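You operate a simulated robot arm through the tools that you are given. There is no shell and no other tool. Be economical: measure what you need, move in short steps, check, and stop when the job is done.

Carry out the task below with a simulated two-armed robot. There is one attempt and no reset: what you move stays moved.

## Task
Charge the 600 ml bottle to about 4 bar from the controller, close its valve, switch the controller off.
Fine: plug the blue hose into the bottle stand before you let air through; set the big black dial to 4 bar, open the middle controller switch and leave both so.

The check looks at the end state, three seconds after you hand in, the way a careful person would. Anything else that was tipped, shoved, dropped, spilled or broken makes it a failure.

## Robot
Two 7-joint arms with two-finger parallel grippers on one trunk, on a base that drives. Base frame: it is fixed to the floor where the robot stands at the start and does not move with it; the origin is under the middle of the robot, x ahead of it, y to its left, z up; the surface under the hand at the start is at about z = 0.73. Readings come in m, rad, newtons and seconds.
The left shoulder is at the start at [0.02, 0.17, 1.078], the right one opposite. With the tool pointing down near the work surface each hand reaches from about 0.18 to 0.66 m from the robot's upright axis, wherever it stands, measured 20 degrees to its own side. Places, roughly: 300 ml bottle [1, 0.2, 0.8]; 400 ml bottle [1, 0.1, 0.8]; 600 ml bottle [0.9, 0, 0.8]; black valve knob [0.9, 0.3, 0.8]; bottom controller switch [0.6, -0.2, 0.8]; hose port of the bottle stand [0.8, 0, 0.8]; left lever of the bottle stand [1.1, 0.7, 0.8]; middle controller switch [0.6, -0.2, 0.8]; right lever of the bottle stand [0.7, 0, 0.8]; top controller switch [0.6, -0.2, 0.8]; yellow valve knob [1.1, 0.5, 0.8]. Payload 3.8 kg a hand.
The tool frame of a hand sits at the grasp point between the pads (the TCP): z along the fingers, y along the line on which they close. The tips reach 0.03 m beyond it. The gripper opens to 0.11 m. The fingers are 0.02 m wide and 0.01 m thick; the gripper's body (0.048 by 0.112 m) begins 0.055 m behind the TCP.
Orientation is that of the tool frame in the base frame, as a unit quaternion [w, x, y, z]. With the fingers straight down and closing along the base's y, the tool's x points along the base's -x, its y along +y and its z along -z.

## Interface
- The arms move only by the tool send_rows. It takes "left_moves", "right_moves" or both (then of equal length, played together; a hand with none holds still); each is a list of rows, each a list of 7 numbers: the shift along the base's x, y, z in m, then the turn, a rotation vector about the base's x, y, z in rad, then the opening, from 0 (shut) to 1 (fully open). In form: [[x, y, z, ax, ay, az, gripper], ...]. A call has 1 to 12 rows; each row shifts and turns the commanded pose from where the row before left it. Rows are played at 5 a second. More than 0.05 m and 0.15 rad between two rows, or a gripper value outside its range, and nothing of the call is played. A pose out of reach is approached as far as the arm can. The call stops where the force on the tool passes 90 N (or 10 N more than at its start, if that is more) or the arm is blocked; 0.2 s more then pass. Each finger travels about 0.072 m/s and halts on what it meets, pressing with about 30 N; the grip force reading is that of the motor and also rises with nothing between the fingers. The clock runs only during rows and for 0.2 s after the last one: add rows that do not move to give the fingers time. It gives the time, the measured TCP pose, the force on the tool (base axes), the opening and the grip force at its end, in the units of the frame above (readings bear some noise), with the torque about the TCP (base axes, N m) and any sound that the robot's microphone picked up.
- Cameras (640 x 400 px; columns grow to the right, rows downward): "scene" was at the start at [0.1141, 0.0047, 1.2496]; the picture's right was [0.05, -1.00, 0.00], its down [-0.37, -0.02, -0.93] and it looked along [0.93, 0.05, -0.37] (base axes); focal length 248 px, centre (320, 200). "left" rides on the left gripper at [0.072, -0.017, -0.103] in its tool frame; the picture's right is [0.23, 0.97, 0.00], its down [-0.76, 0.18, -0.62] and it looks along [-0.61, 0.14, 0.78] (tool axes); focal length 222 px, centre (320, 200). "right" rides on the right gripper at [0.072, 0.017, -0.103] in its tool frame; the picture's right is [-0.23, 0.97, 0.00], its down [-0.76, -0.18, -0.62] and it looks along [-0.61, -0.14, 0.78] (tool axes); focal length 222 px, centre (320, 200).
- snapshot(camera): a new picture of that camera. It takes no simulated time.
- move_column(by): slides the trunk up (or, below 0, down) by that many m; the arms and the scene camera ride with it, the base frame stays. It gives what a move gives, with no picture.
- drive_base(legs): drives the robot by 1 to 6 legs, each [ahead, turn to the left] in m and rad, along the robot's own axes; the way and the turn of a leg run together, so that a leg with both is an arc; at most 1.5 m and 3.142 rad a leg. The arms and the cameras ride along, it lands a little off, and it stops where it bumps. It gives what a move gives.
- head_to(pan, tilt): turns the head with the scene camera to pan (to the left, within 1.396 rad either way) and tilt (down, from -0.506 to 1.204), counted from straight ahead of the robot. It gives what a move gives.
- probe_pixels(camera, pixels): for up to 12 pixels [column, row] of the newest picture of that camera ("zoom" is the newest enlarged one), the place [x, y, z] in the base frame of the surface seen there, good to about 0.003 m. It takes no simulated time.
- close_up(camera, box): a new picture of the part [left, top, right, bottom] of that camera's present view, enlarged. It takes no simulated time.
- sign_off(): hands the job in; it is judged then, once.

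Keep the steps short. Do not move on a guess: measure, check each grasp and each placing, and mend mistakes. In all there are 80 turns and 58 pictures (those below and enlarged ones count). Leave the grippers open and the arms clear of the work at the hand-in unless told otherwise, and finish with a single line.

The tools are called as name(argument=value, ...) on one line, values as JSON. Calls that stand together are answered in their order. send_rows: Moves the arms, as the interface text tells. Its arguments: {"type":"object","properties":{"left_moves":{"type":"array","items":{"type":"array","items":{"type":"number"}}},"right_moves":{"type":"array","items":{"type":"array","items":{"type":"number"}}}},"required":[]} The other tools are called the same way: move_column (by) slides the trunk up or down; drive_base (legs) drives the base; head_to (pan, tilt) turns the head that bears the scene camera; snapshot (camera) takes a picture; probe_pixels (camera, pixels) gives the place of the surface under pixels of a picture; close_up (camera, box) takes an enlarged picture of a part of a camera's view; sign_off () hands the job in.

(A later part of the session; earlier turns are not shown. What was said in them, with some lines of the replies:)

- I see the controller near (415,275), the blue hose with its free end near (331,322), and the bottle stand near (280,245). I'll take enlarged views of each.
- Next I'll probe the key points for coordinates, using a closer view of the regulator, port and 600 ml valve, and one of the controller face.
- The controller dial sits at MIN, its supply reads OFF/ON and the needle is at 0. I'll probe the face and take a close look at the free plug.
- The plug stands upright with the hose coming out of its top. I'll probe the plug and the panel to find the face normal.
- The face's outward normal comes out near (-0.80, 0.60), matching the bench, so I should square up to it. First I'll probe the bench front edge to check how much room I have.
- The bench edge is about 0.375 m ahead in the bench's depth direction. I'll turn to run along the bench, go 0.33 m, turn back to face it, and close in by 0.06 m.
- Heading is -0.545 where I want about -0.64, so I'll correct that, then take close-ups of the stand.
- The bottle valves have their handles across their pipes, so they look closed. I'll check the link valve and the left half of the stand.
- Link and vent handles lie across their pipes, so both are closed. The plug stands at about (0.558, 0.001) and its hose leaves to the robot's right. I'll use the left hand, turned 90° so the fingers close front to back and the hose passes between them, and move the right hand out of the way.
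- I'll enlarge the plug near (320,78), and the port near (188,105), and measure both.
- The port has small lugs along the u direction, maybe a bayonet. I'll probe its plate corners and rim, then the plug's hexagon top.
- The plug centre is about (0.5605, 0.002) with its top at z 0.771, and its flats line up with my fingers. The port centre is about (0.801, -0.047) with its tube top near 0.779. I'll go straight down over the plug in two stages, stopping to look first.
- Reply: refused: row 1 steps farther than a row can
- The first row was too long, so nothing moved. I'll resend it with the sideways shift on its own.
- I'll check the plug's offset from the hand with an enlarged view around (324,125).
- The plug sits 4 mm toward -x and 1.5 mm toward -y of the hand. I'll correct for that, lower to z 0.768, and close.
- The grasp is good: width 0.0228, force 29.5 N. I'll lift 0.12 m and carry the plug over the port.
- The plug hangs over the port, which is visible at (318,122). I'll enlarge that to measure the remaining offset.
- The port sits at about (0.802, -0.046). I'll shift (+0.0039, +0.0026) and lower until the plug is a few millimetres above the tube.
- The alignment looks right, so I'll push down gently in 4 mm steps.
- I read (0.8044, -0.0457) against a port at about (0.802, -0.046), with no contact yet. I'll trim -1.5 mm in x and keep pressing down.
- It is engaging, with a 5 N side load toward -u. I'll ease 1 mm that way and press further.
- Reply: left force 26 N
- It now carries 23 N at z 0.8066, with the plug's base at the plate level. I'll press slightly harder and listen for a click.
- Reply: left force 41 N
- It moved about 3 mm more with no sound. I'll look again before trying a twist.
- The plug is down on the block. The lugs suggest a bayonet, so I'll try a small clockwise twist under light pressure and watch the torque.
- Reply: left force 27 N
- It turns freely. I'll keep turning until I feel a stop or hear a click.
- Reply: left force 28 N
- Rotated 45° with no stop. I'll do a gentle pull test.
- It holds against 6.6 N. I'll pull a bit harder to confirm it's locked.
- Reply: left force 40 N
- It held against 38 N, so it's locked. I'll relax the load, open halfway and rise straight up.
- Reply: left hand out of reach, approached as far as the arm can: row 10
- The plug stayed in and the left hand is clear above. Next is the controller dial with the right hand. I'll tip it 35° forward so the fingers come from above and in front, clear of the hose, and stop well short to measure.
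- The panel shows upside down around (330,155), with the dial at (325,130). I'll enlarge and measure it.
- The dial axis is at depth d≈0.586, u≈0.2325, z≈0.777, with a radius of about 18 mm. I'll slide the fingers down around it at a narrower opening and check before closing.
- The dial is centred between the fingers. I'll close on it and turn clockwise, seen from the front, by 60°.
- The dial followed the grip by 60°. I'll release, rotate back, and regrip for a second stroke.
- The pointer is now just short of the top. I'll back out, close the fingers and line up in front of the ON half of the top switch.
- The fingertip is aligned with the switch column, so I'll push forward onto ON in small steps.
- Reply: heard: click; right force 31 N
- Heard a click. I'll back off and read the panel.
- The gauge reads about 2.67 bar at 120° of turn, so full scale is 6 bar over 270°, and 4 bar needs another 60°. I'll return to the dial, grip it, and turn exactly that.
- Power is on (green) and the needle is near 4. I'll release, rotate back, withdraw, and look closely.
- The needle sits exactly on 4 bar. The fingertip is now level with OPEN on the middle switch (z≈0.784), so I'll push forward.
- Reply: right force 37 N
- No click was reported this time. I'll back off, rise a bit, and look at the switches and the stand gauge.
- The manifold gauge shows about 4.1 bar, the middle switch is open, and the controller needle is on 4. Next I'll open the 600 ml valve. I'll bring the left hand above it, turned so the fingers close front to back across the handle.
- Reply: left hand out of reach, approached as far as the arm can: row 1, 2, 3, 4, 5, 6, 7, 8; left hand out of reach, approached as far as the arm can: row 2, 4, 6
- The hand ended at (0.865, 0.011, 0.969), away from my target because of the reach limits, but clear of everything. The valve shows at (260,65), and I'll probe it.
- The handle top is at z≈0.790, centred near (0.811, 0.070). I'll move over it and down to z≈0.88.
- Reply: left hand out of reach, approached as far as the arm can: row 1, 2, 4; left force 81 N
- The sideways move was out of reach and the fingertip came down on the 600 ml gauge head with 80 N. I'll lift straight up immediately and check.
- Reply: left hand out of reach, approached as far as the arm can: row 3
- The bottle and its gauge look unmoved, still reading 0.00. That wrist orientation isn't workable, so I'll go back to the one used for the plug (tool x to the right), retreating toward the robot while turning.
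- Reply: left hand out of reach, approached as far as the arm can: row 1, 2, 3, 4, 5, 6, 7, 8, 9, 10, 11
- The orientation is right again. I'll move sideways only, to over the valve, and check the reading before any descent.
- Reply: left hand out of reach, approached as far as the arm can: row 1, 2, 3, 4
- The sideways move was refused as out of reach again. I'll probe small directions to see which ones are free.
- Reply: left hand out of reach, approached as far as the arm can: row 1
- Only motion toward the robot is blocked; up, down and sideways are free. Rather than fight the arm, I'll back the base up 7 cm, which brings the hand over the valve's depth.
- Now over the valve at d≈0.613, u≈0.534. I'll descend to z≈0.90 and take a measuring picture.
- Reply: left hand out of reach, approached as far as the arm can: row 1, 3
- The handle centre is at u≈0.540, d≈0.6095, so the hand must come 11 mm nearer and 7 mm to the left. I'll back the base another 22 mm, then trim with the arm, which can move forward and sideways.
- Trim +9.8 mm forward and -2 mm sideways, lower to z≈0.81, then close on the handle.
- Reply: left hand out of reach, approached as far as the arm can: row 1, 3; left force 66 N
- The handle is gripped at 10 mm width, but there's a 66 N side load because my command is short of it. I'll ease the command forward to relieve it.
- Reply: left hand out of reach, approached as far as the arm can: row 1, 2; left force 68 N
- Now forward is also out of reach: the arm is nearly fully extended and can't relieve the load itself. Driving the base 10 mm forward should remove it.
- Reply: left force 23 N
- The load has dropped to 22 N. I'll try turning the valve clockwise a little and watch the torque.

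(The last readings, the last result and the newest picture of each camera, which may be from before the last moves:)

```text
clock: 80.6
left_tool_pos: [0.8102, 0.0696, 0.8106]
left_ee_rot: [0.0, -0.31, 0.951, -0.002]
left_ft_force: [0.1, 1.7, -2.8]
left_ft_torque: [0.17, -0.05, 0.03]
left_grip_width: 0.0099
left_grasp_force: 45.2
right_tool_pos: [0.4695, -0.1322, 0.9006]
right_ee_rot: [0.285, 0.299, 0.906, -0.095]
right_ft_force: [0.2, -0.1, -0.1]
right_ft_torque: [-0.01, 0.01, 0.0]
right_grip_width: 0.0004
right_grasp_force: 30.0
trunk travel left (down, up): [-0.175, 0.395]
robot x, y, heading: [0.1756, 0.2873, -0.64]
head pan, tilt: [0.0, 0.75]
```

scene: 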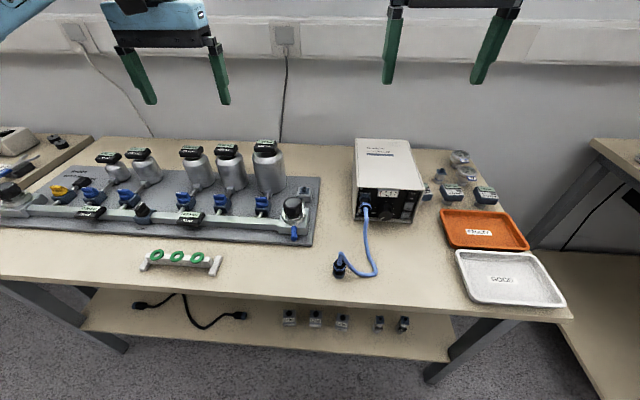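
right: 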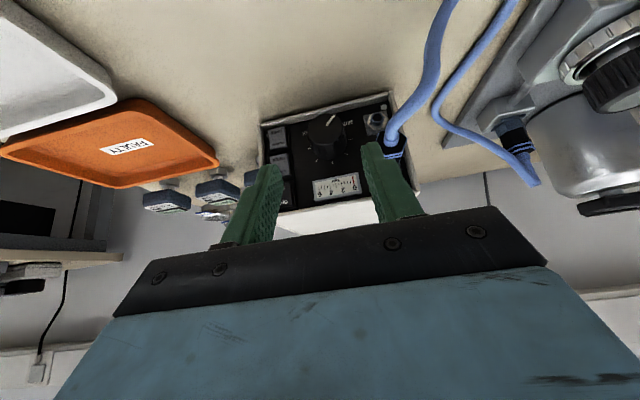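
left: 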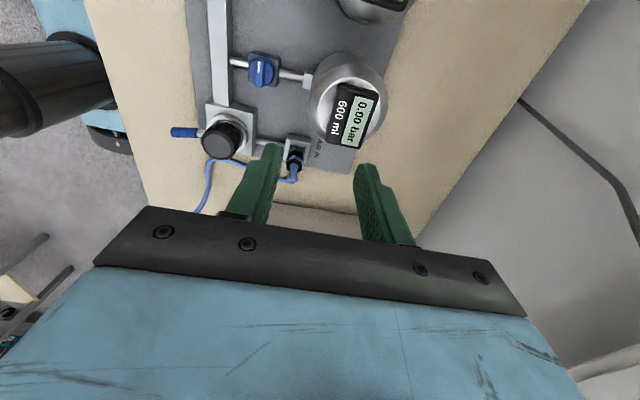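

It turns freely this way with the handle still gripped at 9.9 mm. I'll continue to 90° in total.

send_rows(left_moves=[[0, 0, 0, 0, 0, -0.141, 0.0], [0, 0, 0, 0, 0, -0.141, 0.0], [0, 0, 0, 0, 0, -0.141, 0.0], [0, 0, 0, 0, 0, -0.141, 0.0], [0, 0, 0, 0, 0, -0.141, 0.0], [0, 0, 0, 0, 0, -0.141, 0.0], [0, 0, 0, 0, 0, -0.141, 0.0], [0, 0, 0, 0, 0, -0.141, 0.0], [0, 0, 0, 0, 0, -0.141, 0.0], [0, 0, 0, 0, 0, 0, 0.0]])

snapshot(camera="scene")

```text
clock: 82.8
left_tool_pos: [0.8101, 0.0748, 0.8116]
left_ee_rot: [-0.001, 0.313, 0.95, 0.0]
left_ft_force: [-2.9, 28.4, -8.3]
left_ft_torque: [0.2, -0.7, 0.62]
left_grip_width: 0.0096
left_grasp_force: 44.9
right_tool_pos: [0.4702, -0.1302, 0.9016]
right_ee_rot: [0.286, 0.299, 0.905, -0.095]
right_ft_force: [-1.5, -0.6, 0.4]
right_ft_torque: [0.01, 0.01, 0.02]
right_grip_width: 0.0
right_grasp_force: 30.3
trunk travel left (down, up): [-0.175, 0.395]
robot x, y, heading: [0.1815, 0.2886, -0.64]
head pan, tilt: [0.0, 0.75]
```

```text
7 pictures are left
```

scene: 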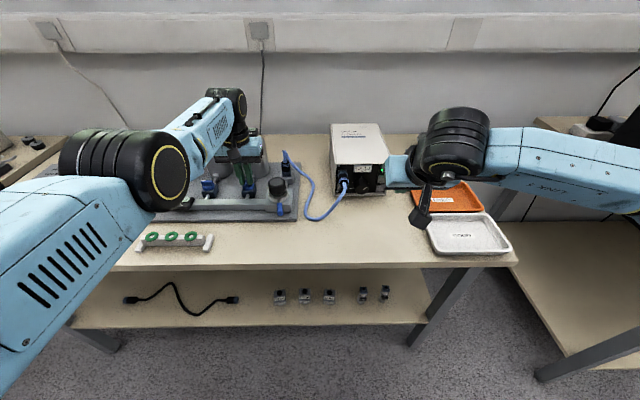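

The handle is at its stop (torque 0.62), so the valve is open. I'll wait a few seconds, then read the 600 ml gauge with the left camera.

send_rows(left_moves=[[0, 0, 0, 0, 0, 0, 0], [0, 0, 0, 0, 0, 0, 0], [0, 0, 0, 0, 0, 0, 0], [0, 0, 0, 0, 0, 0, 0], [0, 0, 0, 0, 0, 0, 0], [0, 0, 0, 0, 0, 0, 0], [0, 0, 0, 0, 0, 0, 0], [0, 0, 0, 0, 0, 0, 0], [0, 0, 0, 0, 0, 0, 0], [0, 0, 0, 0, 0, 0, 0], [0, 0, 0, 0, 0, 0, 0], [0, 0, 0, 0, 0, 0, 0]])

snapshot(camera="left")

```text
clock: 85.4
left_tool_pos: [0.8103, 0.0751, 0.8103]
left_ee_rot: [-0.004, 0.312, 0.95, 0.001]
left_ft_force: [-2.1, 28.4, -9.1]
left_ft_torque: [0.56, -0.24, 0.47]
left_grip_width: 0.0095
left_grasp_force: 45.1
right_tool_pos: [0.4706, -0.1307, 0.9021]
right_ee_rot: [0.287, 0.299, 0.905, -0.096]
right_ft_force: [0.3, 0.7, -0.4]
right_ft_torque: [-0.02, -0.01, 0.0]
right_grip_width: 0.0
right_grasp_force: 30.0
trunk travel left (down, up): [-0.175, 0.395]
robot x, y, heading: [0.1783, 0.2857, -0.639]
head pan, tilt: [0.0, 0.75]
```

```text
6 pictures are left
```

left: 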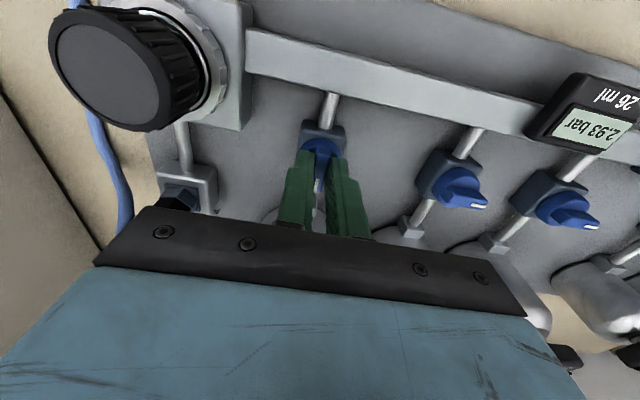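

The handle is in line with the pipe and the manifold reads 2.93 bar, so the bottle is filling. I'll wait longer and read again at (585,110).

send_rows(left_moves=[[0, 0, 0, 0, 0, 0, 0], [0, 0, 0, 0, 0, 0, 0], [0, 0, 0, 0, 0, 0, 0], [0, 0, 0, 0, 0, 0, 0], [0, 0, 0, 0, 0, 0, 0], [0, 0, 0, 0, 0, 0, 0], [0, 0, 0, 0, 0, 0, 0], [0, 0, 0, 0, 0, 0, 0], [0, 0, 0, 0, 0, 0, 0], [0, 0, 0, 0, 0, 0, 0], [0, 0, 0, 0, 0, 0, 0], [0, 0, 0, 0, 0, 0, 0]])

send_rows(left_moves=[[0, 0, 0, 0, 0, 0, 0], [0, 0, 0, 0, 0, 0, 0], [0, 0, 0, 0, 0, 0, 0], [0, 0, 0, 0, 0, 0, 0], [0, 0, 0, 0, 0, 0, 0], [0, 0, 0, 0, 0, 0, 0], [0, 0, 0, 0, 0, 0, 0], [0, 0, 0, 0, 0, 0, 0], [0, 0, 0, 0, 0, 0, 0], [0, 0, 0, 0, 0, 0, 0], [0, 0, 0, 0, 0, 0, 0], [0, 0, 0, 0, 0, 0, 0]])

send_rows(left_moves=[[0, 0, 0, 0, 0, 0, 0], [0, 0, 0, 0, 0, 0, 0], [0, 0, 0, 0, 0, 0, 0], [0, 0, 0, 0, 0, 0, 0], [0, 0, 0, 0, 0, 0, 0], [0, 0, 0, 0, 0, 0, 0], [0, 0, 0, 0, 0, 0, 0], [0, 0, 0, 0, 0, 0, 0], [0, 0, 0, 0, 0, 0, 0], [0, 0, 0, 0, 0, 0, 0], [0, 0, 0, 0, 0, 0, 0], [0, 0, 0, 0, 0, 0, 0]])

send_rows(left_moves=[[0, 0, 0, 0, 0, 0, 0], [0, 0, 0, 0, 0, 0, 0], [0, 0, 0, 0, 0, 0, 0], [0, 0, 0, 0, 0, 0, 0], [0, 0, 0, 0, 0, 0, 0], [0, 0, 0, 0, 0, 0, 0], [0, 0, 0, 0, 0, 0, 0], [0, 0, 0, 0, 0, 0, 0], [0, 0, 0, 0, 0, 0, 0], [0, 0, 0, 0, 0, 0, 0], [0, 0, 0, 0, 0, 0, 0], [0, 0, 0, 0, 0, 0, 0]])

close_up(camera="left", box=[520, 60, 640, 160])

```text
clock: 88.0
left_tool_pos: [0.8101, 0.0749, 0.8124]
left_ee_rot: [-0.002, 0.312, 0.95, 0.0]
left_ft_force: [-1.4, 28.1, -10.1]
left_ft_torque: [0.71, -0.04, 0.48]
left_grip_width: 0.0098
left_grasp_force: 45.1
right_tool_pos: [0.4698, -0.1314, 0.9017]
right_ee_rot: [0.286, 0.299, 0.905, -0.096]
right_ft_force: [-0.5, -0.3, -1.1]
right_ft_torque: [0.0, -0.01, 0.05]
right_grip_width: 0.0
right_grasp_force: 30.0
trunk travel left (down, up): [-0.175, 0.395]
robot x, y, heading: [0.1776, 0.2859, -0.638]
head pan, tilt: [0.0, 0.75]
```

```text
clock: 90.6
left_tool_pos: [0.8105, 0.0756, 0.8105]
left_ee_rot: [-0.003, 0.312, 0.95, -0.001]
left_ft_force: [-1.8, 28.2, -8.5]
left_ft_torque: [0.74, 0.01, 0.49]
left_grip_width: 0.01
left_grasp_force: 45.1
right_tool_pos: [0.4702, -0.1306, 0.9019]
right_ee_rot: [0.285, 0.299, 0.906, -0.095]
right_ft_force: [0.4, 0.1, 0.3]
right_ft_torque: [-0.02, -0.04, 0.01]
right_grip_width: 0.0
right_grasp_force: 29.8
trunk travel left (down, up): [-0.175, 0.395]
robot x, y, heading: [0.181, 0.2914, -0.641]
head pan, tilt: [0.0, 0.75]
```

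```text
clock: 93.2
left_tool_pos: [0.81, 0.0743, 0.8118]
left_ee_rot: [-0.003, 0.313, 0.95, 0.0]
left_ft_force: [-1.4, 27.7, -9.9]
left_ft_torque: [0.74, 0.03, 0.46]
left_grip_width: 0.01
left_grasp_force: 45.0
right_tool_pos: [0.4687, -0.1297, 0.9001]
right_ee_rot: [0.286, 0.299, 0.905, -0.095]
right_ft_force: [0.0, 0.2, -0.2]
right_ft_torque: [0.03, -0.02, 0.02]
right_grip_width: 0.0
right_grasp_force: 30.2
trunk travel left (down, up): [-0.175, 0.395]
robot x, y, heading: [0.1788, 0.289, -0.639]
head pan, tilt: [0.0, 0.75]
```

```text
clock: 95.8
left_tool_pos: [0.8103, 0.075, 0.8118]
left_ee_rot: [-0.003, 0.312, 0.95, 0.0]
left_ft_force: [-0.8, 27.1, -8.9]
left_ft_torque: [0.73, 0.08, 0.49]
left_grip_width: 0.0097
left_grasp_force: 45.2
right_tool_pos: [0.4705, -0.1314, 0.9005]
right_ee_rot: [0.287, 0.299, 0.905, -0.095]
right_ft_force: [-0.1, 0.0, 0.0]
right_ft_torque: [0.02, -0.02, 0.01]
right_grip_width: 0.0
right_grasp_force: 29.8
trunk travel left (down, up): [-0.175, 0.395]
robot x, y, heading: [0.179, 0.287, -0.64]
head pan, tilt: [0.0, 0.75]
```

```text
4.00 times, centred on (580, 110) of left
```

zoom: 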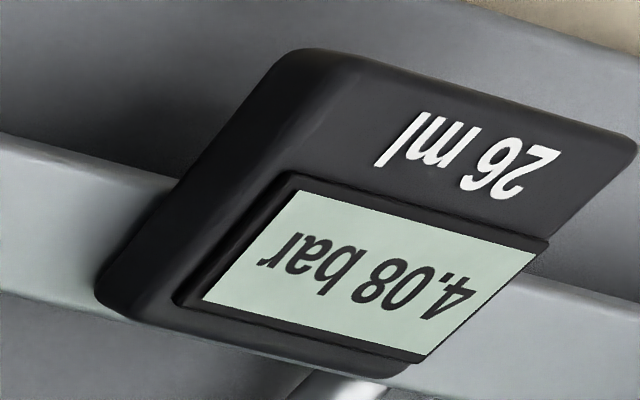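

4.08 bar and settled. I'll turn the handle back counter-clockwise 90° to close the valve.

send_rows(left_moves=[[0, 0, 0, 0, 0, 0.145, 0.0], [0, 0, 0, 0, 0, 0.145, 0.0], [0, 0, 0, 0, 0, 0.145, 0.0], [0, 0, 0, 0, 0, 0.145, 0.0], [0, 0, 0, 0, 0, 0.145, 0.0], [0, 0, 0, 0, 0, 0.145, 0.0], [0, 0, 0, 0, 0, 0.145, 0.0], [0, 0, 0, 0, 0, 0.145, 0.0], [0, 0, 0, 0, 0, 0.145, 0.0], [0, 0, 0, 0, 0, 0.145, 0.0], [0, 0, 0, 0, 0, 0.14, 0.0], [0, 0, 0, 0, 0, 0, 0.0]])

```text
clock: 98.4
left_tool_pos: [0.8104, 0.0702, 0.811]
left_ee_rot: [-0.001, -0.459, 0.888, -0.003]
left_ft_force: [6.6, 9.6, -10.6]
left_ft_torque: [-0.19, 0.32, -0.27]
left_grip_width: 0.0099
left_grasp_force: 44.7
right_tool_pos: [0.4726, -0.1317, 0.9006]
right_ee_rot: [0.285, 0.299, 0.906, -0.095]
right_ft_force: [-0.5, 0.4, 0.5]
right_ft_torque: [0.01, 0.0, -0.01]
right_grip_width: 0.0
right_grasp_force: 30.6
trunk travel left (down, up): [-0.175, 0.395]
robot x, y, heading: [0.1777, 0.2905, -0.638]
head pan, tilt: [0.0, 0.75]
```

The handle is back at its closed stop. I'll open the fingers and rise straight up.

send_rows(left_moves=[[0, 0, 0, 0, 0, 0, 0.2], [0, 0, 0, 0, 0, 0, 0.4], [0, 0, 0, 0, 0, 0, 0.4], [0, 0, 0.02, 0, 0, 0, 0.4], [0, 0, 0.035, 0, 0, 0, 0.4], [0, 0, 0.035, 0, 0, 0, 0.4], [0, 0, 0.035, 0, 0, 0, 0.4], [0, 0, 0.035, 0, 0, 0, 0.4], [0, 0, 0, 0, 0, 0, 0.4]])

```text
clock: 100.4
left_tool_pos: [0.8103, 0.0714, 0.9743]
left_ee_rot: [0.0, -0.458, 0.889, -0.002]
left_ft_force: [-0.1, -0.3, 0.0]
left_ft_torque: [0.03, -0.03, 0.02]
left_grip_width: 0.0441
left_grasp_force: 0.2
right_tool_pos: [0.4692, -0.132, 0.9003]
right_ee_rot: [0.286, 0.299, 0.905, -0.095]
right_ft_force: [0.8, -0.1, -1.2]
right_ft_torque: [-0.01, 0.04, 0.01]
right_grip_width: 0.0003
right_grasp_force: 30.6
trunk travel left (down, up): [-0.175, 0.395]
robot x, y, heading: [0.1772, 0.2894, -0.636]
head pan, tilt: [0.0, 0.75]
```

The left hand is clear. I'll bring the right fingertip level with the OFF half (TCP z≈0.855), stopping short of the panel.

send_rows(right_moves=[[0.0254, -0.0189, -0.015, 0, 0, 0, 0], [0.0254, -0.0189, -0.015, 0, 0, 0, 0], [0.0254, -0.0189, -0.015, 0, 0, 0, 0], [0, 0, 0, 0, 0, 0, 0], [0, 0, 0, 0, 0, 0, 0]])

close_up(camera="right", box=[230, 70, 430, 230])

```text
clock: 101.6
left_tool_pos: [0.81, 0.0729, 0.9742]
left_ee_rot: [0.001, -0.458, 0.889, -0.003]
left_ft_force: [0.4, 0.0, 0.5]
left_ft_torque: [-0.03, -0.03, -0.01]
left_grip_width: 0.0438
left_grasp_force: 0.0
right_tool_pos: [0.5447, -0.1884, 0.8579]
right_ee_rot: [0.286, 0.299, 0.905, -0.094]
right_ft_force: [0.6, 0.7, -0.4]
right_ft_torque: [-0.02, 0.03, -0.01]
right_grip_width: 0.0003
right_grasp_force: 30.3
trunk travel left (down, up): [-0.175, 0.395]
robot x, y, heading: [0.1764, 0.2899, -0.637]
head pan, tilt: [0.0, 0.75]
```

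```text
2.50 times, centred on (330, 150) of right
```

zoom: 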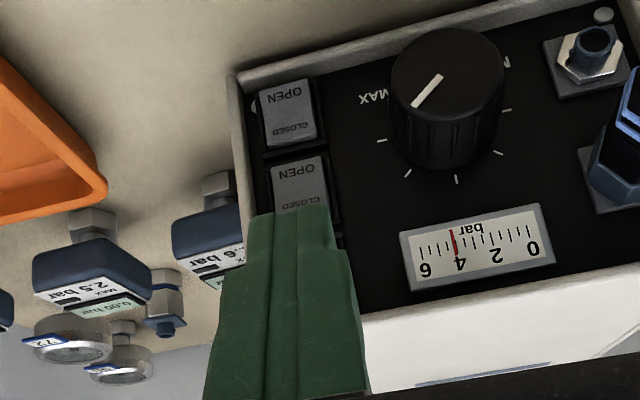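

Position is good (d 0.549, u 0.174), with the needle still at 4. I'll push forward on OFF.

send_rows(right_moves=[[0.0112, -0.0084, 0, 0, 0, 0, 0], [0.0112, -0.0084, 0, 0, 0, 0, 0], [0.0024, -0.0018, 0, 0, 0, 0, 0], [0.0024, -0.0018, 0, 0, 0, 0, 0], [0.0024, -0.0018, 0, 0, 0, 0, 0], [0, 0, 0, 0, 0, 0, 0]])

```text
clock: 103.0
left_tool_pos: [0.8083, 0.0732, 0.974]
left_ee_rot: [0.0, -0.458, 0.889, -0.002]
left_ft_force: [0.9, 0.5, 0.7]
left_ft_torque: [-0.01, -0.01, 0.01]
left_grip_width: 0.0441
left_grasp_force: 0.1
right_tool_pos: [0.5743, -0.2102, 0.8562]
right_ee_rot: [0.286, 0.299, 0.905, -0.095]
right_ft_force: [-9.9, 7.6, 2.1]
right_ft_torque: [0.17, 0.13, 0.05]
right_grip_width: 0.0
right_grasp_force: 30.4
trunk travel left (down, up): [-0.175, 0.395]
robot x, y, heading: [0.1818, 0.2905, -0.64]
head pan, tilt: [0.0, 0.75]
heard: click
```

Clicked. I'll back the right hand away and up, open both grippers, and back the base off for a clear view.

send_rows(right_moves=[[-0.0254, 0.0189, 0, 0, 0, 0, 0], [-0.0254, 0.0189, 0.02, 0, 0, 0, 0], [-0.0254, 0.0189, 0.03, 0, 0, 0, 0], [-0.01, -0.013, 0.04, 0, 0, 0, 0.5], [-0.01, -0.013, 0.04, 0, 0, 0, 1], [-0.01, -0.013, 0.04, 0, 0, 0, 1], [0, 0, 0, 0, 0, 0, 1], [0, 0, 0, 0, 0, 0, 1]], left_moves=[[0, 0, 0, 0, 0, 0, 0.4], [0, 0, 0.02, 0, 0, 0, 0.4], [0, 0, 0.02, 0, 0, 0, 0.6], [0, 0, 0, 0, 0, 0, 1], [0, 0, 0, 0, 0, 0, 1], [0, 0, 0, 0, 0, 0, 1], [0, 0, 0, 0, 0, 0, 1], [0, 0, 0, 0, 0, 0, 1]])

drive_base(legs=[[-0.35, 0]])

head_to(pan=0.0, tilt=0.5)

snapshot(camera="scene")

```text
clock: 104.8
left_tool_pos: [0.8049, 0.0756, 1.0106]
left_ee_rot: [0.001, -0.457, 0.889, -0.002]
left_ft_force: [-0.4, -0.6, 0.6]
left_ft_torque: [-0.01, 0.0, -0.02]
left_grip_width: 0.1102
left_grasp_force: 0.0
left hand out of reach, approached as far as the arm can: row 2, 3
right_tool_pos: [0.4696, -0.1937, 1.0241]
right_ee_rot: [0.285, 0.3, 0.905, -0.095]
right_ft_force: [0.7, -1.1, 0.8]
right_ft_torque: [0.0, 0.0, -0.01]
right_grip_width: 0.1097
right_grasp_force: 0.1
trunk travel left (down, up): [-0.175, 0.395]
robot x, y, heading: [0.174, 0.287, -0.633]
head pan, tilt: [0.0, 0.75]
```

```text
clock: 107.0
left_tool_pos: [0.5305, 0.2725, 1.0115]
left_ee_rot: [0.001, -0.452, 0.892, -0.002]
left_ft_force: [0.0, 0.7, 0.4]
left_ft_torque: [0.0, -0.01, -0.04]
left_grip_width: 0.11
left_grasp_force: 0.1
right_tool_pos: [0.1919, 0.0076, 1.0255]
right_ee_rot: [0.285, 0.306, 0.903, -0.097]
right_ft_force: [-1.0, -0.2, 0.4]
right_ft_torque: [0.0, -0.02, 0.02]
right_grip_width: 0.11
right_grasp_force: 0.1
trunk travel left (down, up): [-0.175, 0.395]
robot x, y, heading: [-0.093, 0.4921, -0.65]
head pan, tilt: [0.0, 0.75]
```

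```text
clock: 107.8
left_tool_pos: [0.5295, 0.2726, 1.0109]
left_ee_rot: [-0.001, -0.452, 0.892, -0.002]
left_ft_force: [-0.1, 0.3, 1.1]
left_ft_torque: [0.01, -0.03, -0.02]
left_grip_width: 0.11
left_grasp_force: 0.1
right_tool_pos: [0.1921, 0.0076, 1.0247]
right_ee_rot: [0.285, 0.306, 0.903, -0.097]
right_ft_force: [0.1, -0.3, 0.6]
right_ft_torque: [0.0, -0.04, 0.01]
right_grip_width: 0.1102
right_grasp_force: 0.0
trunk travel left (down, up): [-0.175, 0.395]
robot x, y, heading: [-0.0893, 0.4925, -0.652]
head pan, tilt: [0.0, 0.499]
```

```text
3 pictures are left
```

scene: 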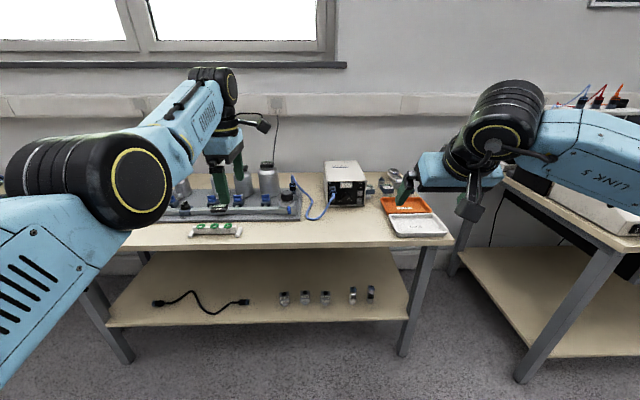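

I'll enlarge the 600 ml bottle with its valve, and the controller panel.

close_up(camera="scene", box=[235, 150, 300, 215])

close_up(camera="scene", box=[318, 155, 378, 215])

```text
6.15 times, centred on (268, 182) of scene
```

zoom: 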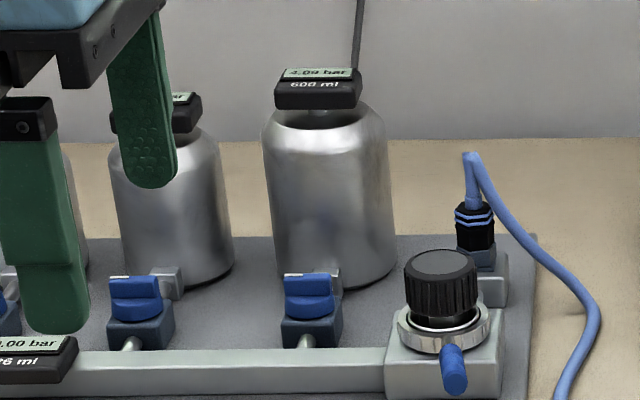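

```text
6.67 times, centred on (348, 185) of scene
```

zoom: 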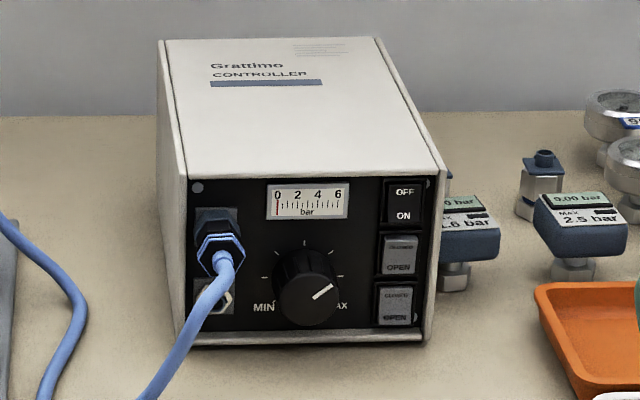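

The 600 ml bottle holds 4.09 bar with its valve closed. The controller is off, the dial still points at 4 bar, the hose is locked in, and the arms are clear. I'll hand in now.

sign_off()

```text
The job is handed in.
```

The 600 ml bottle is charged to 4.09 bar with its valve closed, the hose is locked into the stand, the dial is left at 4 bar and the middle switch open, and the controller is off; one left fingertip pressed the 600 ml gauge head with about 80 N on the way, with no visible damage.
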